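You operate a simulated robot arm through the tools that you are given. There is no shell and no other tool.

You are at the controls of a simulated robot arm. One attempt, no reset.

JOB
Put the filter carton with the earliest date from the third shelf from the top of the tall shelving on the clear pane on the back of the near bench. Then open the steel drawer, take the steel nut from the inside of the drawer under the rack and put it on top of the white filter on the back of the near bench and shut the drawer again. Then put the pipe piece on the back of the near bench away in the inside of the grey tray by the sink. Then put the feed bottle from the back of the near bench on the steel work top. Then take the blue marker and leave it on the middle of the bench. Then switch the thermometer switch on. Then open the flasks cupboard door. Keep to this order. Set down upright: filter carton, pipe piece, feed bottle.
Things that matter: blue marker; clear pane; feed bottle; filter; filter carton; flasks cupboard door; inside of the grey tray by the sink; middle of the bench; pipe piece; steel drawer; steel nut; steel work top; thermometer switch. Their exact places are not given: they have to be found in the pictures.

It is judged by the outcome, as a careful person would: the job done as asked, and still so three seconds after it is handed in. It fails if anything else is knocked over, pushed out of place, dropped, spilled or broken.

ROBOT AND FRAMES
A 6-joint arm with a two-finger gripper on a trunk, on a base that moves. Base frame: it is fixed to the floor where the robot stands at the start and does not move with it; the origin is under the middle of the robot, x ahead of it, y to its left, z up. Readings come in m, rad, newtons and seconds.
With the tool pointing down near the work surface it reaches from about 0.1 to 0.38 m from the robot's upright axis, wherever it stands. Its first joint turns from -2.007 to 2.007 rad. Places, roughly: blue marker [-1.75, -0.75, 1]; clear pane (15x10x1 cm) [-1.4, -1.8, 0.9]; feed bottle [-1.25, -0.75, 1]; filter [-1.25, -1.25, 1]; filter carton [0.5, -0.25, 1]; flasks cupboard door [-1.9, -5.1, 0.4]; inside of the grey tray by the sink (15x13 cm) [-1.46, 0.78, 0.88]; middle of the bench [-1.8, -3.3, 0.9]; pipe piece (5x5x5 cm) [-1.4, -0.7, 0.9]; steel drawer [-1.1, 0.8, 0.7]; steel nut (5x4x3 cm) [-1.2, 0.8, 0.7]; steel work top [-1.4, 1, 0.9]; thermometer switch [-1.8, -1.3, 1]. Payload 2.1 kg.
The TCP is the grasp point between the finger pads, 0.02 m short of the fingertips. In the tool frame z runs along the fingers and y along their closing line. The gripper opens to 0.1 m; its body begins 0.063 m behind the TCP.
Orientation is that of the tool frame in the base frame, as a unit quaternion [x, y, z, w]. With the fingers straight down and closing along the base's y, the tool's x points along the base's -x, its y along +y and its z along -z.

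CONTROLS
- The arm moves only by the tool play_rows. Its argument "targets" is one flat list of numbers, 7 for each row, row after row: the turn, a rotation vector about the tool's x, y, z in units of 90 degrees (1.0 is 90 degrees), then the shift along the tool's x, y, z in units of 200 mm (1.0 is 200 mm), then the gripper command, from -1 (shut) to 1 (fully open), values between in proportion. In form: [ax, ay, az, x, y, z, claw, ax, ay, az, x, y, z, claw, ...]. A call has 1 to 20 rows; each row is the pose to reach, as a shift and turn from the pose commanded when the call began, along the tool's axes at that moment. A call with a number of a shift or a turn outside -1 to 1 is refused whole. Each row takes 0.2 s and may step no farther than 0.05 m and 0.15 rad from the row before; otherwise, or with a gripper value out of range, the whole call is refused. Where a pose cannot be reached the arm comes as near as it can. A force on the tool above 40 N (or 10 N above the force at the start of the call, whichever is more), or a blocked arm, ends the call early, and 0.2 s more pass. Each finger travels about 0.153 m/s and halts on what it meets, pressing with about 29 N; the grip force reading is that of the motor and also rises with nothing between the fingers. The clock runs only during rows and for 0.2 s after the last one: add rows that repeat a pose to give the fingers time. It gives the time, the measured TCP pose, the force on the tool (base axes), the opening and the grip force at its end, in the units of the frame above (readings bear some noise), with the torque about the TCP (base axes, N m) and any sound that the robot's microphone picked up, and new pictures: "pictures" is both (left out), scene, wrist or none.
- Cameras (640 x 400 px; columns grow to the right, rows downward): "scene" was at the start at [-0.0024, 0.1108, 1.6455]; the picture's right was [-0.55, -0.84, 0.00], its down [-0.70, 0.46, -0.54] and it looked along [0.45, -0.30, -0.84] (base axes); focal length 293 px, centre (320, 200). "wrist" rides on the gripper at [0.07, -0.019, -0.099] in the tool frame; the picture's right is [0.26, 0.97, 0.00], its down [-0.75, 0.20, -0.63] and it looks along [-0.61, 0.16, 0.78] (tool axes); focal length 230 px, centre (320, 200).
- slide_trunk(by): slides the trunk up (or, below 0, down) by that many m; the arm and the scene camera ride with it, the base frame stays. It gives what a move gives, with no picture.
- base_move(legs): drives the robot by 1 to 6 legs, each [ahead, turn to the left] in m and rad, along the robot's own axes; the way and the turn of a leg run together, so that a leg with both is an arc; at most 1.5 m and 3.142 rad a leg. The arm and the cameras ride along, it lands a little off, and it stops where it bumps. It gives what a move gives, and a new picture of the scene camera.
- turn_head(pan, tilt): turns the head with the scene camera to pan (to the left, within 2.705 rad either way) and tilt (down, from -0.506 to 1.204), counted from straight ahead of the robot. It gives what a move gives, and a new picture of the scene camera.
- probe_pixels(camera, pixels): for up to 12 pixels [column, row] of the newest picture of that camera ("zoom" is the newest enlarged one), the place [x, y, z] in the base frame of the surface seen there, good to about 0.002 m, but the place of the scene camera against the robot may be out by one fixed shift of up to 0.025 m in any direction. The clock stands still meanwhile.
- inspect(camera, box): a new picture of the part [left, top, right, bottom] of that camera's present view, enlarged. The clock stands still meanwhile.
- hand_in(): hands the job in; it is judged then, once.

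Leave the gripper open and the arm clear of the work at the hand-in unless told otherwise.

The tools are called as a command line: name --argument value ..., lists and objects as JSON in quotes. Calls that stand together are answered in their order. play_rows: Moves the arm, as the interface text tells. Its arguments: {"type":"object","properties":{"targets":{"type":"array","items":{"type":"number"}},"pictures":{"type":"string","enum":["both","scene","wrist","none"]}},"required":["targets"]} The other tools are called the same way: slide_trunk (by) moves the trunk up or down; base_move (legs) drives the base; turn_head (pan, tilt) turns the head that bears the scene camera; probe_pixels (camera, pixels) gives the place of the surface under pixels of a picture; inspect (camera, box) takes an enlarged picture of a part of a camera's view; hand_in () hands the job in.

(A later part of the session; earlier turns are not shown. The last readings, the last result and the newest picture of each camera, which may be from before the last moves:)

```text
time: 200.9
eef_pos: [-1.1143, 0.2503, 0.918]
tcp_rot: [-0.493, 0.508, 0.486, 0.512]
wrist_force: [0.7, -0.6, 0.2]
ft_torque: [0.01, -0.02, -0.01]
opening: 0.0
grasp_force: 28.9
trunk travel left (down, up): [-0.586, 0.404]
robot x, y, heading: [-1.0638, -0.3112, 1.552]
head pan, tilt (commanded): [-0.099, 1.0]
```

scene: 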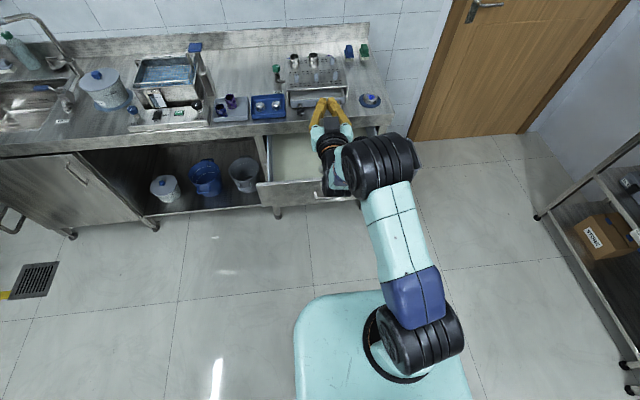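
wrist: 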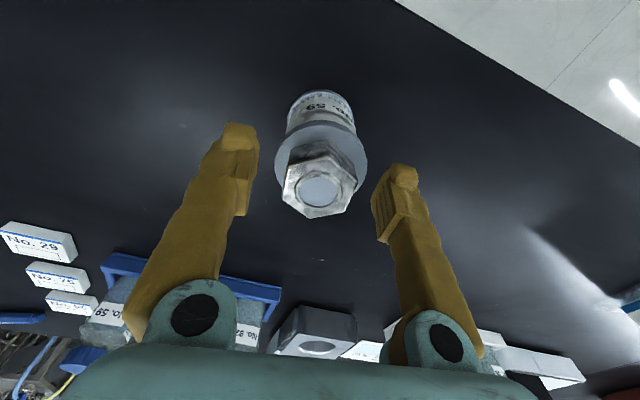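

The pose will do for pushing. I lower the trunk to z≈0.762 (above the handle bar, on the panel) and check with a wrist view.

slide_trunk --by -0.156

turn_head --pan 0.0 --tilt 0.8

inspect --camera "wrist" --box '[0, 0, 640, 400]'

```text
time: 202.7
eef_pos: [-1.1144, 0.2497, 0.7611]
tcp_rot: [-0.493, 0.508, 0.486, 0.513]
wrist_force: [0.0, 0.3, 1.0]
ft_torque: [0.0, 0.0, 0.0]
opening: 0.0
grasp_force: 29.2
trunk travel left (down, up): [-0.43, 0.56]
robot x, y, heading: [-1.0611, -0.3102, 1.556]
head pan, tilt (commanded): [-0.099, 1.0]
```

```text
time: 203.5
eef_pos: [-1.114, 0.2487, 0.7618]
tcp_rot: [-0.494, 0.507, 0.487, 0.512]
wrist_force: [0.0, 0.4, -0.1]
ft_torque: [0.05, 0.01, -0.02]
opening: 0.0
grasp_force: 29.3
trunk travel left (down, up): [-0.43, 0.56]
robot x, y, heading: [-1.0633, -0.3101, 1.552]
head pan, tilt (commanded): [0.0, 0.799]
```

scene: 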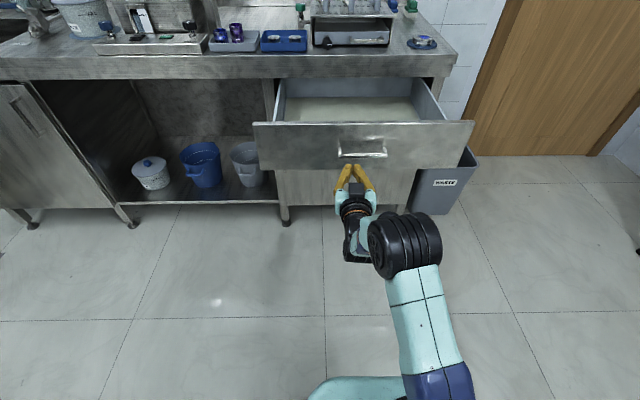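

```text
1.00 times, centred on (320, 200) of wrist (not enlarged: the box is as wide or as high as the picture)
```

zoom: 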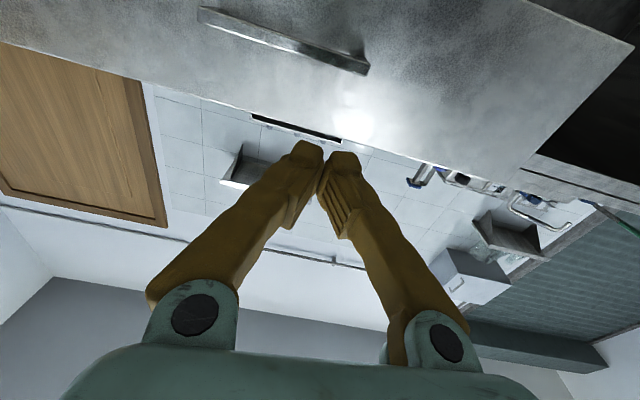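

I probe the panel's top edge and handle in this wrist view to be sure the fingertips will meet the panel.

probe_pixels --camera "zoom" --pixels '[[330, 100], [330, 120], [200, 85], [450, 150], [300, 40], [220, 15], [360, 68], [400, 100], [325, 112], [250, 95]]'

```text
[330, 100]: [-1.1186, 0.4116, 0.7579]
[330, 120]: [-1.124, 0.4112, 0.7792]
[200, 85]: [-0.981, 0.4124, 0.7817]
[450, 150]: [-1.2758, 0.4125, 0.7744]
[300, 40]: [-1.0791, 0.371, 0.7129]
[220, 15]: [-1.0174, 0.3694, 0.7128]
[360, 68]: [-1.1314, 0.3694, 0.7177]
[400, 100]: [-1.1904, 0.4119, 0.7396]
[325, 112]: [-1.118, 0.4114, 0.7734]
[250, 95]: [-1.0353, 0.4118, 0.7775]
```

The panel (y 0.4115) will be met at z≈0.76, above the bar. I drive 0.13 m to near contact, then 0.24 m pushing.

base_move --legs '[[0.13, 0], [0.24, 0]]'

```text
time: 206.1
eef_pos: [-1.1098, 0.619, 0.7617]
tcp_rot: [-0.494, 0.507, 0.488, 0.511]
wrist_force: [1.0, -0.1, -0.7]
ft_torque: [0.03, -0.03, -0.04]
opening: 0.0002
grasp_force: 28.9
trunk travel left (down, up): [-0.43, 0.56]
robot x, y, heading: [-1.0543, 0.0536, 1.559]
head pan, tilt (commanded): [0.0, 0.799]
```

scene: 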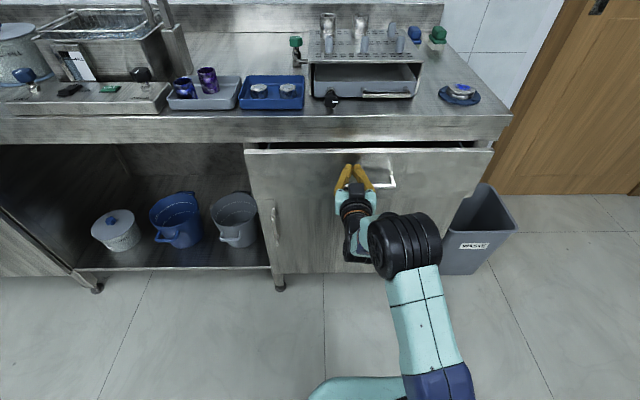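

About 4.5 cm remain. I drive 0.04 m more.

base_move --legs '[[0.043, 0]]'

```text
time: 207.0
eef_pos: [-1.1097, 0.6637, 0.7607]
tcp_rot: [-0.494, 0.507, 0.488, 0.511]
wrist_force: [0.2, -0.2, -1.0]
ft_torque: [0.02, 0.03, 0.0]
opening: 0.0
grasp_force: 29.2
trunk travel left (down, up): [-0.43, 0.56]
robot x, y, heading: [-1.0552, 0.1042, 1.558]
head pan, tilt (commanded): [0.0, 0.799]
```

scene: 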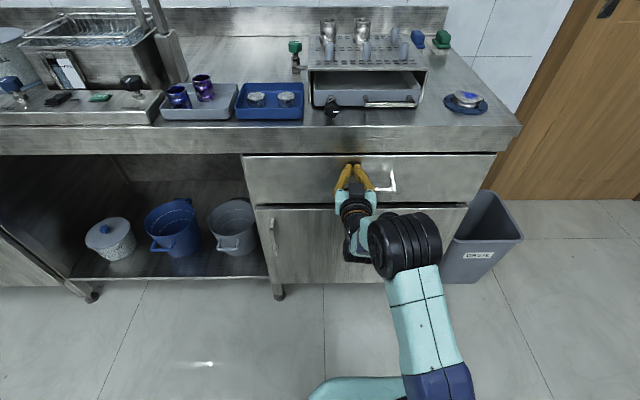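

Looks shut; I press forward a few more millimetres with the arm to feel whether it's home.

play_rows --targets '[0, 0, 0, 0, 0, 0.005, -1, 0, 0, 0, 0, 0, 0.01, -1, 0, 0, 0, 0, 0, 0.015, -1, 0, 0, 0, 0, 0, 0.02, -1, 0, 0, 0, 0, 0, 0.025, -1]' --pictures "wrist"

```text
time: 208.2
eef_pos: [-1.1103, 0.6669, 0.7629]
tcp_rot: [-0.494, 0.507, 0.487, 0.512]
wrist_force: [-0.3, -2.8, -0.3]
ft_torque: [-0.01, 0.01, 0.05]
opening: 0.0
grasp_force: 29.3
trunk travel left (down, up): [-0.43, 0.56]
robot x, y, heading: [-1.0544, 0.102, 1.561]
head pan, tilt (commanded): [0.0, 0.799]
```

wrist: 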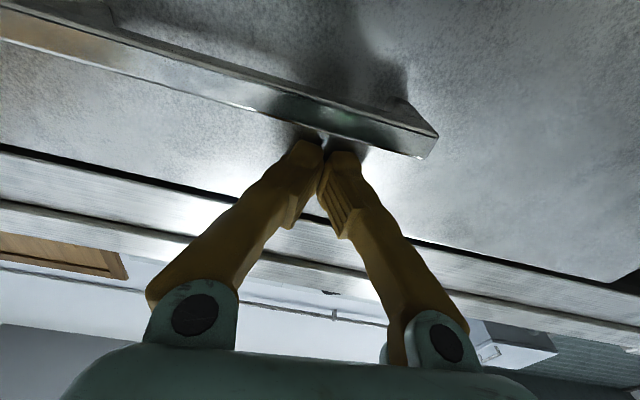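

Only 2.8 N so far; I push up to 8 mm more.

play_rows --targets '[0, 0, 0, 0, 0, 0.01, -1, 0, 0, 0, 0, 0, 0.02, -1, 0, 0, 0, 0, 0, 0.03, -1, 0, 0, 0, 0, 0, 0.04, -1]' --pictures "scene"

```text
time: 209.0
eef_pos: [-1.1092, 0.668, 0.7623]
tcp_rot: [-0.495, 0.507, 0.486, 0.511]
wrist_force: [1.8, -24.5, 3.8]
ft_torque: [0.07, -0.05, 0.1]
opening: 0.0002
grasp_force: 28.9
trunk travel left (down, up): [-0.43, 0.56]
robot x, y, heading: [-1.0538, 0.1038, 1.562]
head pan, tilt (commanded): [0.0, 0.799]
stopped in row 3: the force on the tool passed its limit at 43 N (the readings are from after the stop); the commanded pose is now the measured one
```

scene: 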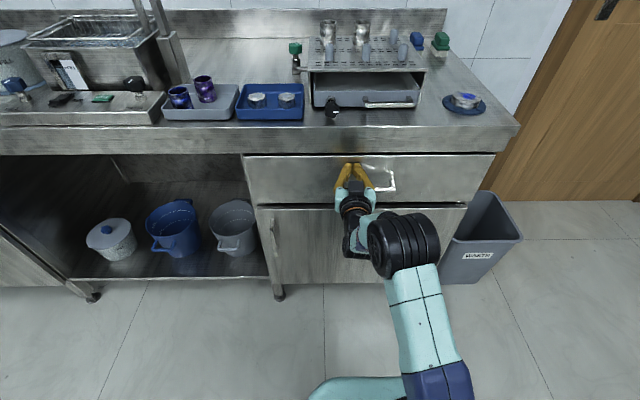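

The push ended at 43 N: the drawer is shut. I back off 0.3 m and raise the trunk 0.4 m.

base_move --legs '[[-0.3, 0]]'

slide_trunk --by 0.4

play_rows --targets '[0, 0.0769, 0, 0.071, 0, -0.077, -1, 0, 0.1538, 0, 0.142, 0, -0.154, -1, 0, 0.2308, 0, 0.212, 0, -0.231, -1, 0, 0.3077, 0, 0.283, 0, -0.308, 0, 0, 0.3846, 0, 0.354, 0, -0.385, 1, 0, 0.4615, 0, 0.425, 0, -0.462, 1, 0, 0.5385, 0, 0.495, 0, -0.538, 1, 0, 0.6154, 0, 0.566, 0, -0.615, 1, 0, 0.6923, 0, 0.637, 0, -0.692, 1, 0, 0.7692, 0, 0.708, 0, -0.769, 1, 0, 0.8462, 0, 0.778, 0, -0.846, 1, 0, 0.9231, 0, 0.849, 0, -0.923, 1, 0, 1, 0, 0.92, 0, -1, 1]' --pictures "scene"

```text
time: 211.0
eef_pos: [-1.1134, 0.3739, 0.7577]
tcp_rot: [-0.497, 0.509, 0.484, 0.51]
wrist_force: [-0.2, 0.1, 0.3]
ft_torque: [-0.03, -0.01, 0.01]
opening: 0.0002
grasp_force: 29.1
trunk travel left (down, up): [-0.43, 0.56]
robot x, y, heading: [-1.0586, -0.1961, 1.555]
head pan, tilt (commanded): [0.0, 0.799]
```

scene: 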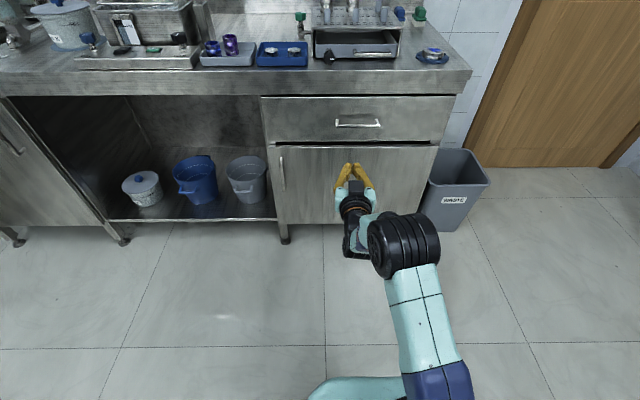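

```text
time: 214.9
eef_pos: [-1.114, 0.3743, 1.1581]
tcp_rot: [-0.496, 0.509, 0.484, 0.51]
wrist_force: [0.0, 0.1, 0.6]
ft_torque: [0.03, 0.03, 0.0]
opening: 0.0
grasp_force: 28.9
trunk travel left (down, up): [-0.83, 0.16]
robot x, y, heading: [-1.0574, -0.1973, 1.557]
head pan, tilt (commanded): [0.0, 0.799]
```

```text
time: 217.7
eef_pos: [-1.1198, 0.1727, 0.9763]
tcp_rot: [-0.693, 0.72, -0.008, 0.0]
wrist_force: [-0.1, -0.1, -0.4]
ft_torque: [-0.02, 0.02, 0.01]
opening: 0.0999
grasp_force: 0.0
trunk travel left (down, up): [-0.83, 0.16]
robot x, y, heading: [-1.0596, -0.1968, 1.561]
head pan, tilt (commanded): [0.0, 0.799]
```

scene: 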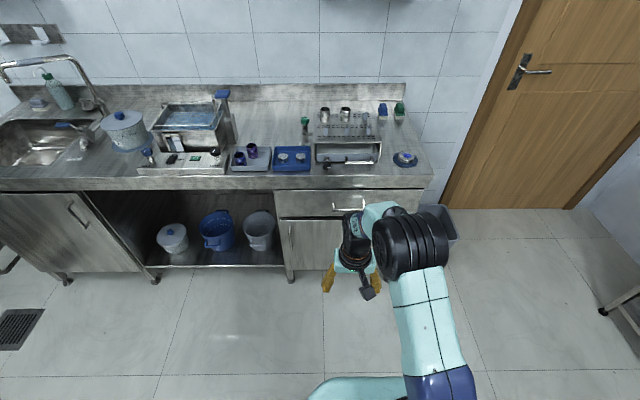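

Drawer is shut and the tool points down. While facing the sink I enlarge the grey tray for later.

inspect --camera "scene" --box '[210, 130, 320, 190]'

probe_pixels --camera "zoom" --pixels '[[116, 230], [150, 120], [345, 120], [350, 230], [165, 175], [240, 130], [300, 190], [300, 140], [200, 215], [116, 250], [250, 215], [330, 160]]'

```text
5.82 times, centred on (265, 160) of scene
```

zoom: 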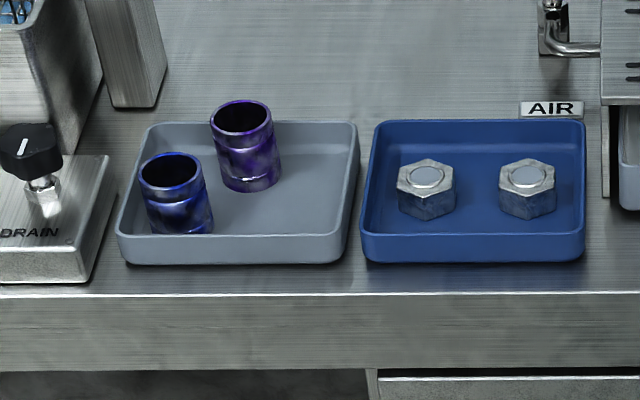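

```text
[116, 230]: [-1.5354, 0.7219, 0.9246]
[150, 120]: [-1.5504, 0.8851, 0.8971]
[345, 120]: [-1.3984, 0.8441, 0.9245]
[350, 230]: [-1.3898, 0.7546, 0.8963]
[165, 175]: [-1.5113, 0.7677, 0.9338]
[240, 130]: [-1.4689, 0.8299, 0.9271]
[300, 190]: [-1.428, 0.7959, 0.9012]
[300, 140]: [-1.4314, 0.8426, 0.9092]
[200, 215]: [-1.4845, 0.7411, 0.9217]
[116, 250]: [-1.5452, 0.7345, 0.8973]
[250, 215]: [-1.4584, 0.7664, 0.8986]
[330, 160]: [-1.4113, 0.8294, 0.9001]
```

Tray's free part is its right side. Now for the pipe piece: I centre the tool, raise the trunk 0.15 m, and drive to the bench end facing −y.

play_rows --targets '[0, 0, 0, 0, -0.1, 0, 1, 0, 0, 0, 0, -0.2, 0, 1, 0, 0, 0, 0, -0.3, 0, 1]' --pictures "none"

slide_trunk --by 0.15

base_move --legs '[[0, 1.58], [0.345, 0], [0, 1.571]]'

```text
time: 218.5
eef_pos: [-1.06, 0.1684, 0.9766]
tcp_rot: [-0.694, 0.72, -0.008, 0.0]
wrist_force: [0.1, 0.1, 0.1]
ft_torque: [0.0, 0.03, 0.01]
opening: 0.0996
grasp_force: 0.1
trunk travel left (down, up): [-0.83, 0.16]
robot x, y, heading: [-1.0567, -0.1957, 1.561]
head pan, tilt (commanded): [0.0, 0.799]
```

```text
time: 220.2
eef_pos: [-1.062, 0.17, 1.1268]
tcp_rot: [-0.694, 0.72, -0.009, 0.001]
wrist_force: [-0.8, -0.6, -1.0]
ft_torque: [0.01, 0.0, 0.02]
opening: 0.0996
grasp_force: 0.0
trunk travel left (down, up): [-0.98, 0.01]
robot x, y, heading: [-1.0617, -0.1983, 1.558]
head pan, tilt (commanded): [0.0, 0.799]
```

```text
time: 230.1
eef_pos: [-1.3959, -0.5655, 1.1272]
tcp_rot: [0.716, 0.698, -0.001, -0.009]
wrist_force: [-0.4, -0.5, 0.4]
ft_torque: [0.01, -0.01, -0.03]
opening: 0.1
grasp_force: 0.1
trunk travel left (down, up): [-0.98, 0.01]
robot x, y, heading: [-1.4, -0.1978, -1.569]
head pan, tilt (commanded): [0.0, 0.799]
```

scene: 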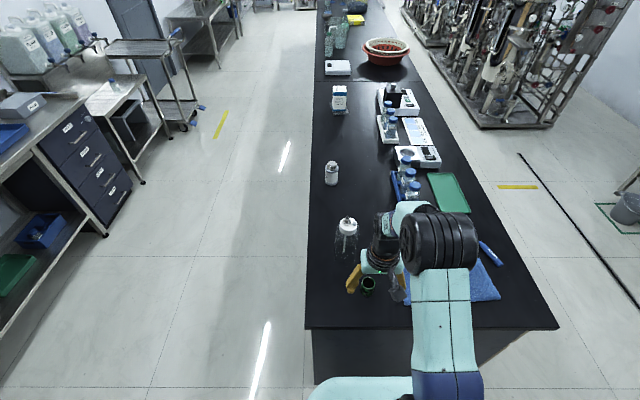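

I'm at the bench end facing −y, the green pipe piece right ahead. Wrist view next.

inspect --camera "wrist" --box '[0, 0, 640, 400]'

inspect --camera "wrist" --box '[220, 60, 420, 190]'

```text
1.00 times, centred on (320, 200) of wrist (not enlarged: the box is as wide or as high as the picture)
```

zoom: 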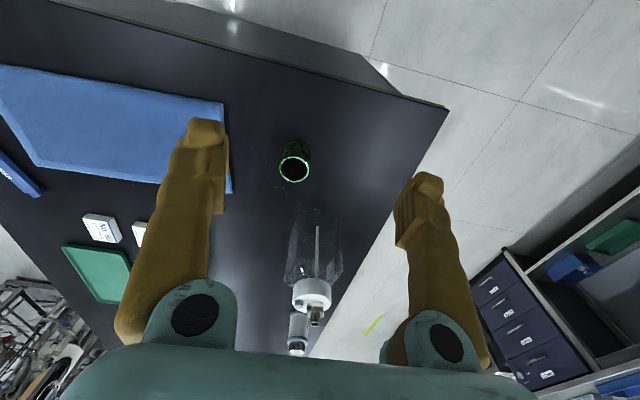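

```text
3.08 times, centred on (320, 125) of wrist
```

zoom: 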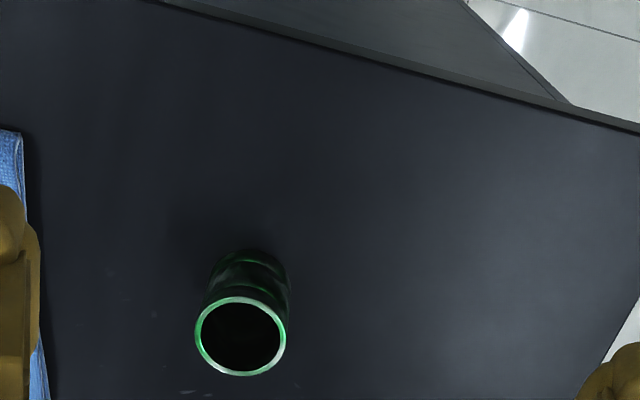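

probe_pixels --camera "zoom" --pixels '[[200, 345], [283, 345], [240, 300], [240, 373], [230, 260], [270, 265], [245, 275], [320, 330], [150, 330], [204, 318], [278, 320]]'

```text
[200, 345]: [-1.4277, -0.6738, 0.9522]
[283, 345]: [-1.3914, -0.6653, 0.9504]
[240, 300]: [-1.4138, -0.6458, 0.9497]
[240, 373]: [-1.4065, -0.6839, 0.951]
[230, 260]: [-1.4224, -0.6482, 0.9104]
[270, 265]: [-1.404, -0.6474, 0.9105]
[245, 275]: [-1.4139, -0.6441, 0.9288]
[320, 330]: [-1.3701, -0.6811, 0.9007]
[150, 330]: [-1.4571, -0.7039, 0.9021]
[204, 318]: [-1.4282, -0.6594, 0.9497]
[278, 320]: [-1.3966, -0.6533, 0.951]
```

Pipe: centre (−1.410, −0.666), outer diameter ≈4.2 cm, z 0.901–0.951. I check the bottle's place and drive 0.10 m ahead.

probe_pixels --camera "scene" --pixels '[[348, 222], [347, 235], [346, 255], [340, 245], [355, 245], [331, 175], [369, 285]]'

base_move --legs '[[0.1, 0]]'

inspect --camera "wrist" --box '[220, 60, 420, 190]'

```text
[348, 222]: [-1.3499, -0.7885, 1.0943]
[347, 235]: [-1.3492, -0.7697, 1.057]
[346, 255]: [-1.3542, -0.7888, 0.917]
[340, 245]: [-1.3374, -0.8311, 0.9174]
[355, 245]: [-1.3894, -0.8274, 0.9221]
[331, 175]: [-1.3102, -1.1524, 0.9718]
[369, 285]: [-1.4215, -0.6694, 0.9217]
```

```text
time: 231.8
eef_pos: [-1.3966, -0.6618, 1.1277]
tcp_rot: [0.716, 0.698, -0.003, -0.006]
wrist_force: [-0.2, -0.8, 0.0]
ft_torque: [0.05, -0.02, 0.0]
opening: 0.1
grasp_force: 0.2
trunk travel left (down, up): [-0.98, 0.01]
robot x, y, heading: [-1.4046, -0.2986, -1.572]
head pan, tilt (commanded): [0.0, 0.799]
stopped in leg 1: the robot was blocked; the commanded pose is now the measured one
```

scene: 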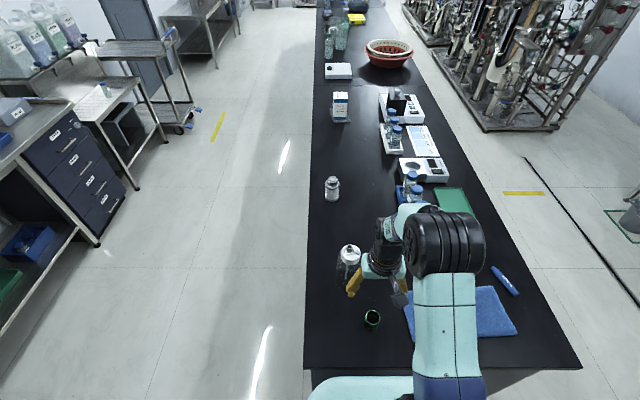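

```text
3.08 times, centred on (320, 125) of wrist
```

zoom: 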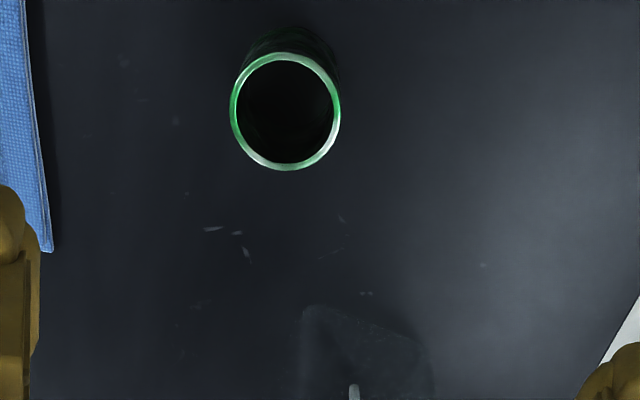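

The base just touched the bench end (its front is ~0.24 m ahead of the axis), close enough. I re-probe the pipe ring from here.

probe_pixels --camera "zoom" --pixels '[[234, 110], [337, 110], [285, 57], [285, 166], [250, 75], [320, 150], [400, 100], [60, 100]]'

```text
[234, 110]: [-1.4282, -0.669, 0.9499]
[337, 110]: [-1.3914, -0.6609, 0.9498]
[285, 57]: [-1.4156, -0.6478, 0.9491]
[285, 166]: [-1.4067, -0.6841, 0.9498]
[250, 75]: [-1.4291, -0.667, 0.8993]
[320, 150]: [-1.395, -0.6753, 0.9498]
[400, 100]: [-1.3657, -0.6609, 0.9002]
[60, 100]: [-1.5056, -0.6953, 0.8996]
```

Pipe centre (−1.4105, −0.6655). I back off 1 cm from the bench, align the tool over the pipe with a 7 cm opening, then lower 0.16 m.

base_move --legs '[[-0.01, 0]]'

play_rows --targets '[0, 0, 0, -0.034, -0.035, 0, 0.4, 0, 0, 0, -0.068, -0.07, 0, 0.4, 0, 0, 0, -0.068, -0.07, 0, 0.4]' --pictures "none"

slide_trunk --by -0.12

inspect --camera "wrist" --box '[0, 0, 640, 400]'

```text
time: 232.6
eef_pos: [-1.3957, -0.6485, 1.1297]
tcp_rot: [0.716, 0.698, -0.004, -0.005]
wrist_force: [0.0, -0.9, 1.1]
ft_torque: [0.09, 0.0, 0.0]
opening: 0.1002
grasp_force: 0.1
trunk travel left (down, up): [-0.98, 0.01]
robot x, y, heading: [-1.4023, -0.2915, -1.579]
head pan, tilt (commanded): [0.0, 0.799]
```

scene: 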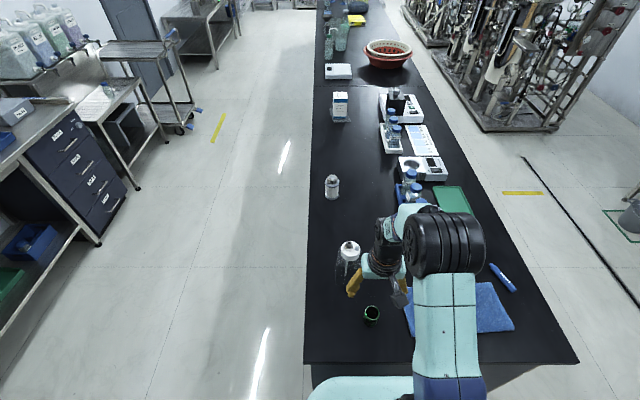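

```text
time: 233.4
eef_pos: [-1.4109, -0.6563, 1.131]
tcp_rot: [0.716, 0.698, -0.006, -0.003]
wrist_force: [0.1, -0.3, 1.2]
ft_torque: [0.0, 0.0, -0.03]
opening: 0.07
grasp_force: 0.0
trunk travel left (down, up): [-0.98, 0.01]
robot x, y, heading: [-1.4001, -0.2866, -1.567]
head pan, tilt (commanded): [0.0, 0.799]
```

```text
time: 234.9
eef_pos: [-1.4104, -0.6546, 1.0127]
tcp_rot: [0.715, 0.699, -0.006, -0.003]
wrist_force: [-0.4, 0.0, 0.0]
ft_torque: [0.03, -0.03, -0.04]
opening: 0.0703
grasp_force: 0.1
trunk travel left (down, up): [-0.86, 0.13]
robot x, y, heading: [-1.4008, -0.2888, -1.571]
head pan, tilt (commanded): [0.0, 0.799]
```

```text
1.00 times, centred on (320, 200) of wrist (not enlarged: the box is as wide or as high as the picture)
```

zoom: 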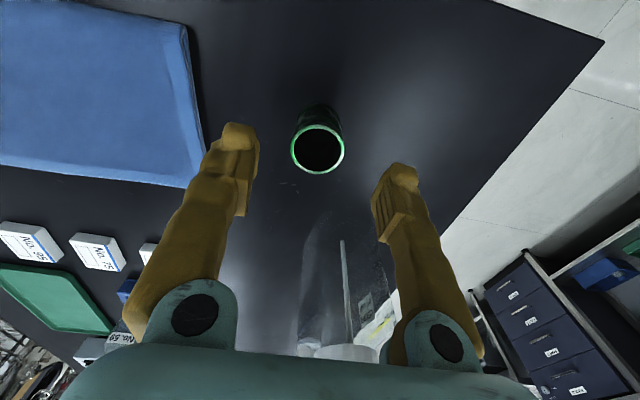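

Slightly forward (1 cm), then down 8.2 cm to grip the pipe's middle.

play_rows --targets '[0, 0, 0, -0.053, 0, 0, 0.4, 0, 0, 0, -0.053, 0, 0.14, 0.4, 0, 0, 0, -0.053, 0, 0.28, 0.4, 0, 0, 0, -0.053, 0, 0.41, 0.4]' --pictures "both"

```text
time: 235.9
eef_pos: [-1.4116, -0.6662, 0.9299]
tcp_rot: [0.716, 0.698, -0.005, -0.004]
wrist_force: [-1.0, 0.1, 0.1]
ft_torque: [0.01, -0.01, 0.01]
opening: 0.07
grasp_force: 0.2
trunk travel left (down, up): [-0.86, 0.13]
robot x, y, heading: [-1.404, -0.29, -1.569]
head pan, tilt (commanded): [0.0, 0.799]
```

scene: 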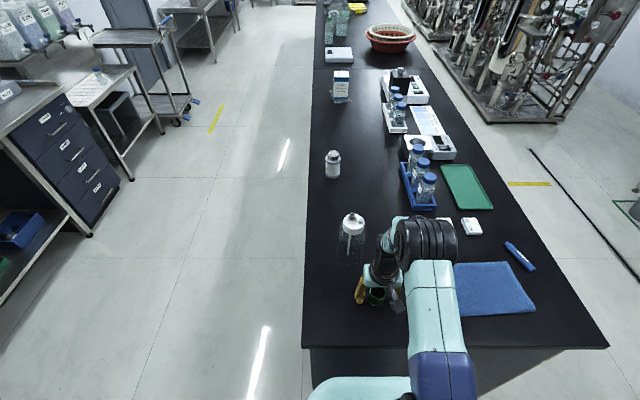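
wrist: 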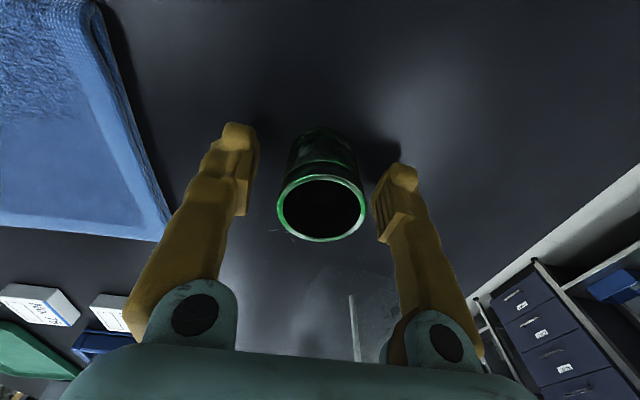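

The pipe is centred between the fingers. Closing.

play_rows --targets '[0, 0, 0, 0, 0, 0, -1, 0, 0, 0, 0, 0, 0, -1, 0, 0, 0, 0, 0, 0, -1, 0, 0, 0, 0, 0, 0, -1]' --pictures "wrist"

slide_trunk --by 0.13

inspect --camera "wrist" --box '[0, 0, 640, 400]'

```text
time: 236.9
eef_pos: [-1.4103, -0.6665, 0.9284]
tcp_rot: [0.715, 0.699, -0.005, -0.003]
wrist_force: [0.5, 0.5, 0.6]
ft_torque: [0.0, -0.03, -0.04]
opening: 0.0405
grasp_force: 28.9
trunk travel left (down, up): [-0.86, 0.13]
robot x, y, heading: [-1.403, -0.2879, -1.576]
head pan, tilt (commanded): [0.0, 0.799]
```

wrist: 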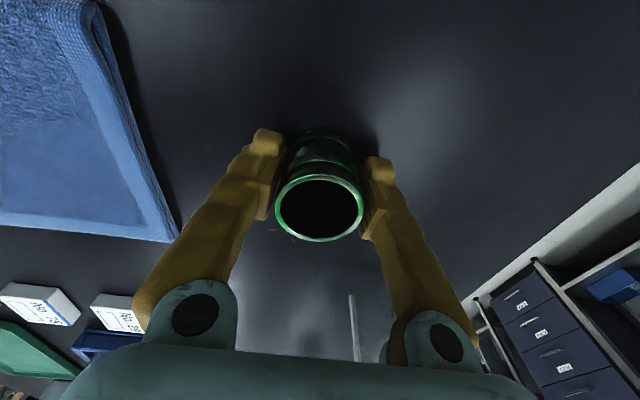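

```text
time: 238.4
eef_pos: [-1.4124, -0.6659, 1.0613]
tcp_rot: [0.716, 0.698, -0.005, -0.004]
wrist_force: [0.3, -0.4, -2.0]
ft_torque: [0.02, -0.01, -0.03]
opening: 0.0402
grasp_force: 29.3
trunk travel left (down, up): [-0.99, 0.0]
robot x, y, heading: [-1.4047, -0.2892, -1.569]
head pan, tilt (commanded): [0.0, 0.799]
```

```text
1.00 times, centred on (320, 200) of wrist (not enlarged: the box is as wide or as high as the picture)
```

zoom: 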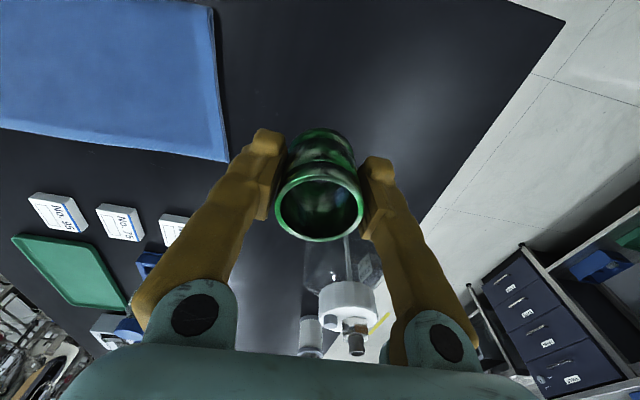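

Pipe gripped (4.0 cm) and lifted. I back off 0.1 m, turn around to face the sink counter and drive 0.42 m toward it.

base_move --legs '[[-0.1, 0], [0, 3.141], [0.42, 0]]'

turn_head --pan -0.1 --tilt 0.95

```text
time: 249.0
eef_pos: [-1.3618, 0.6068, 1.0615]
tcp_rot: [-0.684, 0.729, -0.002, 0.006]
wrist_force: [0.7, 0.1, -0.6]
ft_torque: [-0.01, 0.01, -0.01]
opening: 0.0405
grasp_force: 29.3
trunk travel left (down, up): [-0.99, 0.0]
robot x, y, heading: [-1.3843, 0.2307, 1.531]
head pan, tilt (commanded): [0.0, 0.799]
```

scene: 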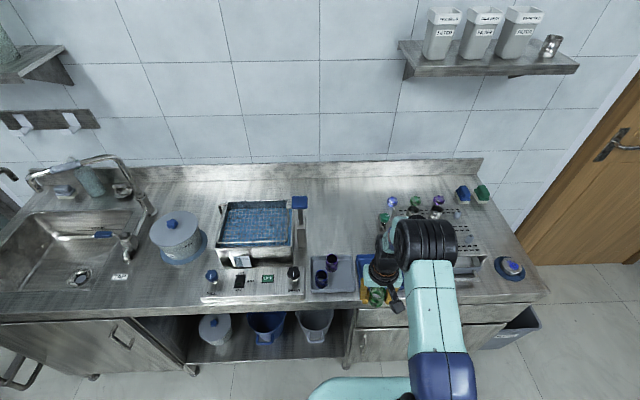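

```text
time: 249.7
eef_pos: [-1.3621, 0.6079, 1.061]
tcp_rot: [-0.684, 0.73, -0.004, 0.005]
wrist_force: [0.1, -0.3, -1.3]
ft_torque: [0.0, 0.0, -0.01]
opening: 0.0401
grasp_force: 28.2
trunk travel left (down, up): [-0.99, 0.0]
robot x, y, heading: [-1.3876, 0.2324, 1.531]
head pan, tilt (commanded): [-0.099, 0.949]
```

scene: 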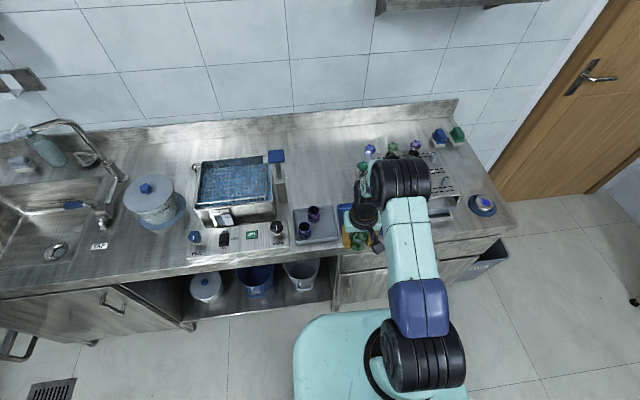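

I enlarge the grey tray to choose the free spot.

inspect --camera "scene" --box '[270, 190, 360, 250]'

probe_pixels --camera "zoom" --pixels '[[168, 135], [315, 120], [345, 270], [195, 310], [240, 215], [295, 165], [265, 290], [320, 250], [310, 210], [240, 270], [290, 195], [205, 240]]'

```text
6.67 times, centred on (315, 220) of scene
```

zoom: 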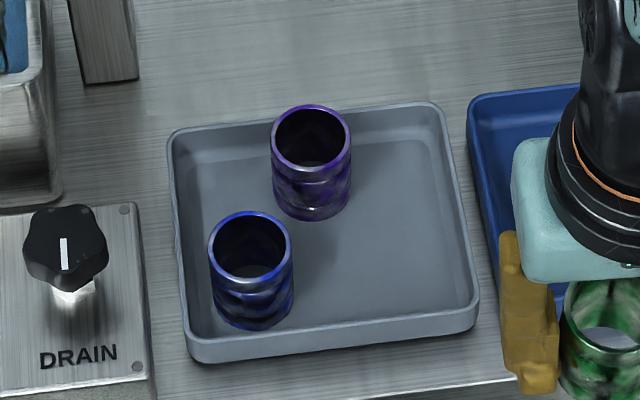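

```text
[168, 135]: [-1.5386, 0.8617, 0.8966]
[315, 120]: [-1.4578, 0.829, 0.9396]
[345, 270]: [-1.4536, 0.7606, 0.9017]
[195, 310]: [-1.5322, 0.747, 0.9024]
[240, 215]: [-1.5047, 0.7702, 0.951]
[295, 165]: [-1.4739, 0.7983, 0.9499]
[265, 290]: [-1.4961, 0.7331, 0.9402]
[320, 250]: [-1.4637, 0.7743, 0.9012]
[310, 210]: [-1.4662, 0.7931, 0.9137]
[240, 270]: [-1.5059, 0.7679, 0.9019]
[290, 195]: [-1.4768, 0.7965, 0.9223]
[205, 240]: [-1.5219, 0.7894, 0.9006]
```

probe_pixels --camera "zoom" --pixels '[[400, 240], [440, 230], [455, 300], [430, 150], [380, 300], [400, 190], [350, 215], [475, 300], [440, 110], [300, 330], [385, 150], [350, 180]]'

```text
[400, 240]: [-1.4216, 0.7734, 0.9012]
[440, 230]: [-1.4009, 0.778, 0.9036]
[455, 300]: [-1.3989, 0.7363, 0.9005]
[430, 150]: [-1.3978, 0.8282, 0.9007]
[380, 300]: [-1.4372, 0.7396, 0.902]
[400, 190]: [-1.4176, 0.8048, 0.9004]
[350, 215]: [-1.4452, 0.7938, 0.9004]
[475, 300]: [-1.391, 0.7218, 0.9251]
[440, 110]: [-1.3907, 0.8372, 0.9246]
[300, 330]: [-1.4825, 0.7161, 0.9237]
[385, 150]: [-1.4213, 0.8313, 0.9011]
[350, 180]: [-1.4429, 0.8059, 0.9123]
```

Fingertips reach 8 mm above the pipe's foot; between the tray's walls and the two pipes already there that leaves only 3–5 mm. It's safer to regrip the pipe higher. I go back to its old free spot on the bench end to do so.

base_move --legs '[[-0.42, 0], [0, -3.102], [0.09, 0]]'

inspect --camera "wrist" --box '[0, 0, 640, 400]'

```text
time: 260.9
eef_pos: [-1.4304, -0.645, 1.0628]
tcp_rot: [0.728, 0.685, -0.01, 0.0]
wrist_force: [-0.1, -0.8, -1.4]
ft_torque: [0.02, 0.0, -0.01]
opening: 0.0403
grasp_force: 28.9
trunk travel left (down, up): [-0.99, 0.0]
robot x, y, heading: [-1.4073, -0.2749, -1.609]
head pan, tilt (commanded): [-0.099, 0.949]
stopped in leg 3: the robot was blocked; the commanded pose is now the measured one
```

scene: 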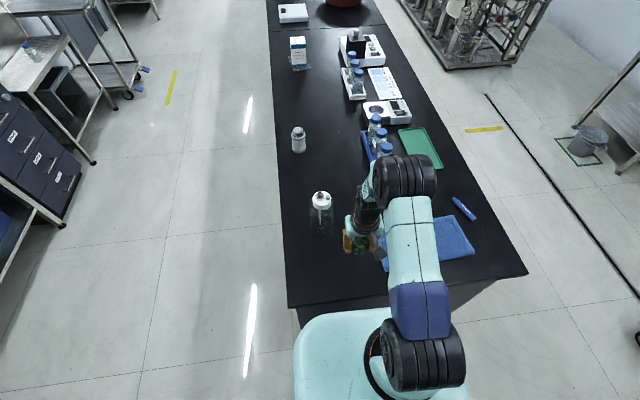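

```text
1.00 times, centred on (320, 200) of wrist (not enlarged: the box is as wide or as high as the picture)
```

zoom: 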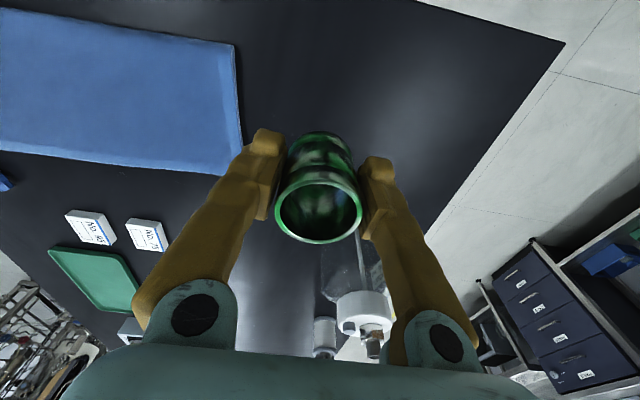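

Same spot. I back off 1 cm, shift the tool 2 cm to the left (away from the cloth), and lower 0.125 m.

base_move --legs '[[-0.01, 0]]'

play_rows --targets '[0, 0, 0, 0, 0.05, 0, -1, 0, 0, 0, 0, 0.1, 0, -1, 0, 0, 0, 0, 0.1, 0, -1]' --pictures "none"

slide_trunk --by -0.125

```text
time: 261.6
eef_pos: [-1.4295, -0.632, 1.0646]
tcp_rot: [0.728, 0.685, -0.01, 0.001]
wrist_force: [-0.2, -0.5, -2.1]
ft_torque: [0.06, 0.02, 0.0]
opening: 0.0403
grasp_force: 29.2
trunk travel left (down, up): [-0.99, 0.0]
robot x, y, heading: [-1.4052, -0.2664, -1.607]
head pan, tilt (commanded): [-0.099, 0.949]
```

scene: 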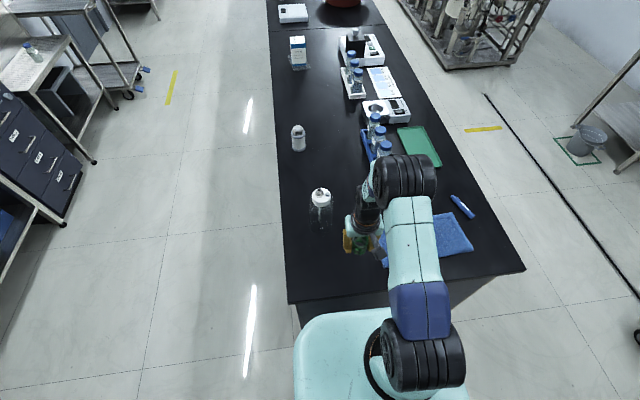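

```text
time: 262.4
eef_pos: [-1.409, -0.6278, 1.0664]
tcp_rot: [0.729, 0.685, -0.012, 0.003]
wrist_force: [0.3, -0.3, -1.7]
ft_torque: [0.05, 0.02, 0.01]
opening: 0.0403
grasp_force: 28.8
trunk travel left (down, up): [-0.99, 0.0]
robot x, y, heading: [-1.4045, -0.265, -1.609]
head pan, tilt (commanded): [-0.099, 0.949]
```

```text
time: 264.0
eef_pos: [-1.4086, -0.628, 0.9404]
tcp_rot: [0.728, 0.685, -0.013, 0.003]
wrist_force: [0.1, -0.4, -1.3]
ft_torque: [-0.01, 0.02, -0.01]
opening: 0.0402
grasp_force: 28.7
trunk travel left (down, up): [-0.865, 0.125]
robot x, y, heading: [-1.4067, -0.2689, -1.608]
head pan, tilt (commanded): [-0.099, 0.949]
```

The tool has picked up ~1.5° of tilt; I correct it (ax −0.0085, ay +0.0147) and lower 9 mm, then feel for contact.

play_rows --targets '[-0.0085, 0.0147, 0, 0, 0, 0.015, -1, -0.0085, 0.0147, 0, 0, 0, 0.03, -1, -0.0085, 0.0147, 0, 0, 0, 0.045, -1]' --pictures "none"

play_rows --targets '[0, 0, 0, 0, 0, 0.005, -1, 0, 0, 0, 0, 0, 0.01, -1]' --pictures "none"

```text
time: 264.8
eef_pos: [-1.4091, -0.6277, 0.9307]
tcp_rot: [0.728, 0.685, 0.001, 0.001]
wrist_force: [0.1, -0.5, -1.1]
ft_torque: [0.03, 0.02, 0.02]
opening: 0.0405
grasp_force: 29.2
trunk travel left (down, up): [-0.865, 0.125]
robot x, y, heading: [-1.4074, -0.2664, -1.607]
head pan, tilt (commanded): [-0.099, 0.949]
```

```text
time: 265.4
eef_pos: [-1.4088, -0.6274, 0.9302]
tcp_rot: [0.728, 0.686, 0.0, 0.001]
wrist_force: [-0.7, 0.5, 9.1]
ft_torque: [-0.07, 0.22, -0.02]
opening: 0.0403
grasp_force: 29.1
trunk travel left (down, up): [-0.865, 0.125]
robot x, y, heading: [-1.4056, -0.2662, -1.609]
head pan, tilt (commanded): [-0.099, 0.949]
```

Contact. I open a little, go up 18 mm, and close again higher on the pipe.

play_rows --targets '[0, 0, 0, 0, 0, 0, 0.1, 0, 0, 0, 0, 0, 0, 0.3, 0, 0, 0, 0, 0, -0.045, 0.3, 0, 0, 0, 0, 0, -0.09, 0.3]' --pictures "wrist"

play_rows --targets '[0, 0, 0, 0, 0, 0, -1, 0, 0, 0, 0, 0, 0, -1, 0, 0, 0, 0, 0, 0, -1, 0, 0, 0, 0, 0, 0, -1]' --pictures "wrist"

```text
time: 266.4
eef_pos: [-1.408, -0.6277, 0.9488]
tcp_rot: [0.728, 0.685, 0.001, 0.001]
wrist_force: [0.5, 1.9, 0.2]
ft_torque: [0.02, 0.02, -0.02]
opening: 0.0648
grasp_force: 0.0
trunk travel left (down, up): [-0.865, 0.125]
robot x, y, heading: [-1.4063, -0.2671, -1.607]
head pan, tilt (commanded): [-0.099, 0.949]
```

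wrist: 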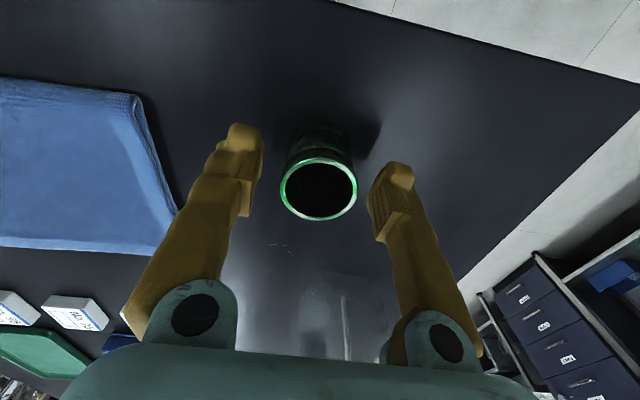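

```text
time: 267.4
eef_pos: [-1.408, -0.628, 0.9483]
tcp_rot: [0.728, 0.685, 0.001, 0.0]
wrist_force: [-0.2, 1.2, 0.0]
ft_torque: [0.05, 0.01, -0.02]
opening: 0.0402
grasp_force: 29.1
trunk travel left (down, up): [-0.865, 0.125]
robot x, y, heading: [-1.4126, -0.2655, -1.604]
head pan, tilt (commanded): [-0.099, 0.949]
```

wrist: 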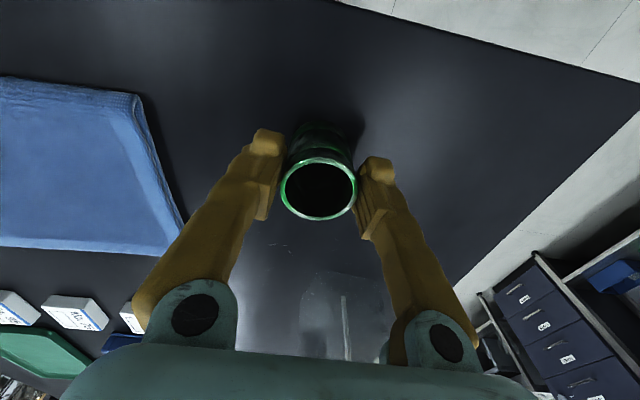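

Regripped high (foot 4.7 cm below the TCP). Lift, back off, turn to the sink and drive to it.

slide_trunk --by 0.12

base_move --legs '[[-0.09, 0], [0, 3.14], [0, 0.035], [0.44, 0]]'

inspect --camera "scene" --box '[250, 170, 400, 270]'

```text
time: 268.9
eef_pos: [-1.4087, -0.6287, 1.0694]
tcp_rot: [0.729, 0.685, 0.0, 0.0]
wrist_force: [0.2, -0.9, -1.4]
ft_torque: [-0.01, -0.01, -0.02]
opening: 0.0407
grasp_force: 28.9
trunk travel left (down, up): [-0.985, 0.005]
robot x, y, heading: [-1.4069, -0.2655, -1.609]
head pan, tilt (commanded): [-0.099, 0.949]
```

```text
time: 280.1
eef_pos: [-1.4397, 0.6308, 1.0697]
tcp_rot: [0.708, -0.706, -0.002, 0.0]
wrist_force: [0.1, -0.8, -1.5]
ft_torque: [-0.01, 0.02, -0.03]
opening: 0.0405
grasp_force: 28.9
trunk travel left (down, up): [-0.985, 0.005]
robot x, y, heading: [-1.4139, 0.2721, 1.599]
head pan, tilt (commanded): [-0.099, 0.949]
```

scene: 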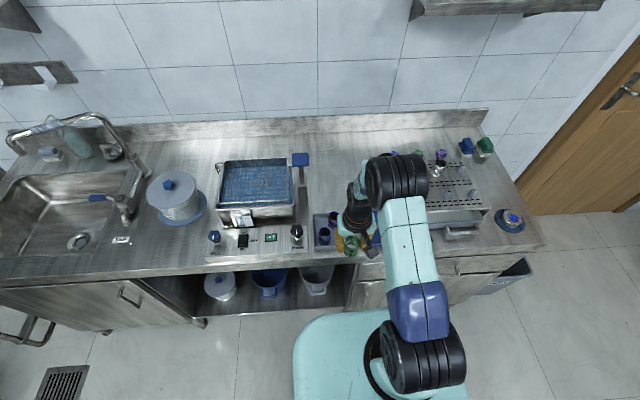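

```text
4.00 times, centred on (325, 220) of scene
```

zoom: 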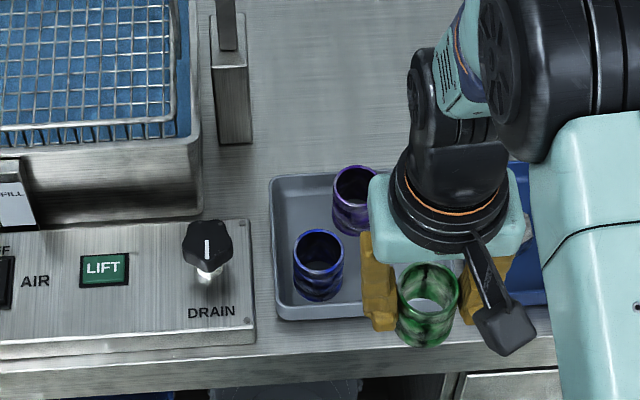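

The pipe is near the tray's front. Wrist view to locate the tray accurately.

inspect --camera "wrist" --box '[0, 0, 640, 400]'

inspect --camera "wrist" --box '[240, 160, 480, 310]'

```text
1.00 times, centred on (320, 200) of wrist (not enlarged: the box is as wide or as high as the picture)
```

zoom: 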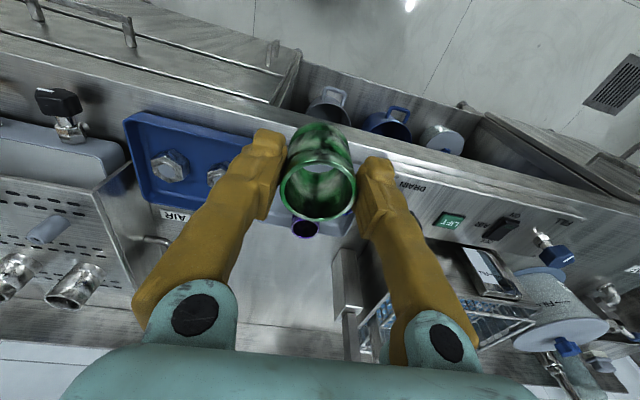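

```text
2.67 times, centred on (360, 235) of wrist
```

zoom: 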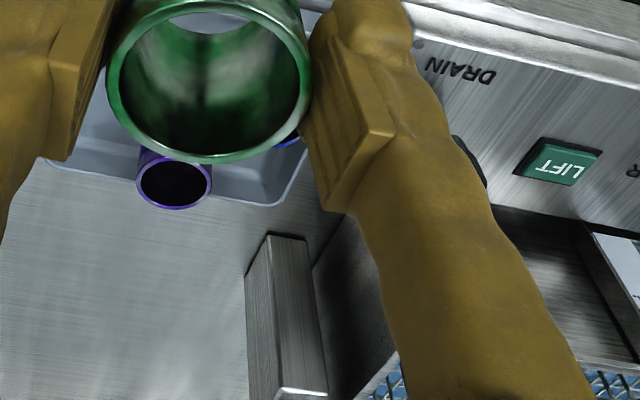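

I probe the purple pipe's rim and the tray's back edge, which are visible past the held pipe.

probe_pixels --camera "zoom" --pixels '[[140, 180], [210, 180], [175, 207], [150, 200], [200, 200], [60, 165], [270, 205], [110, 165], [250, 190], [280, 145], [100, 178], [300, 190]]'

inspect --camera "scene" --box '[300, 190, 380, 270]'

probe_pixels --camera "zoom" --pixels '[[265, 115], [300, 105], [330, 115], [205, 215], [245, 200], [285, 215], [245, 245], [420, 260], [370, 265], [455, 270], [410, 300], [165, 290]]'

```text
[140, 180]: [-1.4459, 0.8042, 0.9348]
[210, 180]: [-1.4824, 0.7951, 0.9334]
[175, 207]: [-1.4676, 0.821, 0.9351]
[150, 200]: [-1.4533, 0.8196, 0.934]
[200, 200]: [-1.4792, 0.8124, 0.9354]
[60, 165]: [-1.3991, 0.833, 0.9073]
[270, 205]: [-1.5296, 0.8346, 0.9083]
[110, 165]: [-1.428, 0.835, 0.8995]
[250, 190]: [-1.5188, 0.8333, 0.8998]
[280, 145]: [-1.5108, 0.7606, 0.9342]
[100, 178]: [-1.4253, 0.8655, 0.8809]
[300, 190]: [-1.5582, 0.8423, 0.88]
```

```text
5.00 times, centred on (340, 230) of scene
```

zoom: 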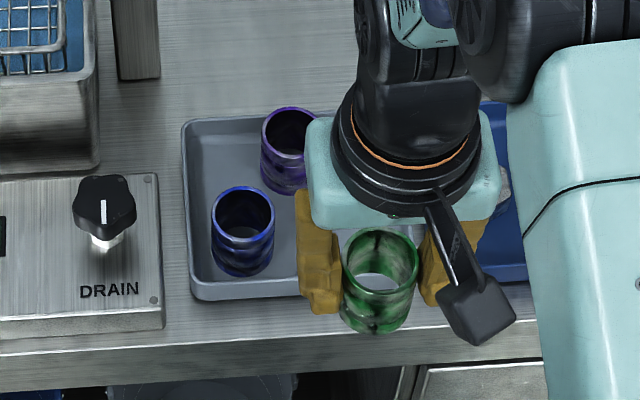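

```text
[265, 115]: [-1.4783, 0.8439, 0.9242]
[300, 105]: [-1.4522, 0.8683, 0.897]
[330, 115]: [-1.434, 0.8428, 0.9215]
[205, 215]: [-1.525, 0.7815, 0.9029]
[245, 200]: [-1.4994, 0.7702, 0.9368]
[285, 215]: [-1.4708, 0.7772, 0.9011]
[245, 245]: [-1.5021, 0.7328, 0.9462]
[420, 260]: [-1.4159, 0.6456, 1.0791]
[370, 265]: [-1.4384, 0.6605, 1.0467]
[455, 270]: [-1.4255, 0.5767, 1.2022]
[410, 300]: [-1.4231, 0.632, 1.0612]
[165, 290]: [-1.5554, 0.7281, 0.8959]
```

True places: tray floor z 0.8835, rim 0.908, right inner wall x −1.397, front inner wall y 0.723; purple pipe centre (−1.4645, 0.801), blue (−1.4985, 0.743). My target spot is (−1.425, 0.757). I turn right 0.028 and drive 0.126 m ahead.

base_move --legs '[[0, -0.028], [0.126, 0]]'

inspect --camera "scene" --box '[290, 200, 390, 290]'

```text
time: 281.7
eef_pos: [-1.428, 0.7482, 1.0722]
tcp_rot: [-0.698, 0.716, 0.004, 0.002]
wrist_force: [1.4, -0.2, -1.9]
ft_torque: [-0.04, 0.0, -0.01]
opening: 0.0402
grasp_force: 28.7
trunk travel left (down, up): [-0.985, 0.005]
robot x, y, heading: [-1.4176, 0.3983, 1.574]
head pan, tilt (commanded): [-0.099, 0.949]
```

scene: 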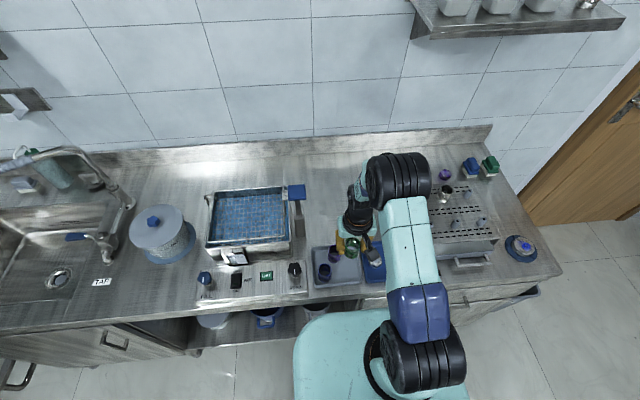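

```text
4.44 times, centred on (340, 245) of scene
```

zoom: 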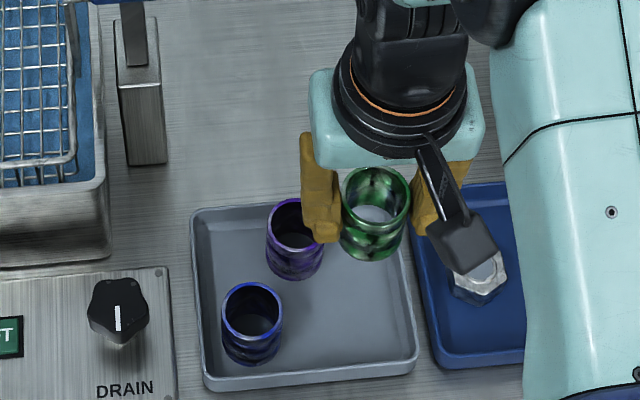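

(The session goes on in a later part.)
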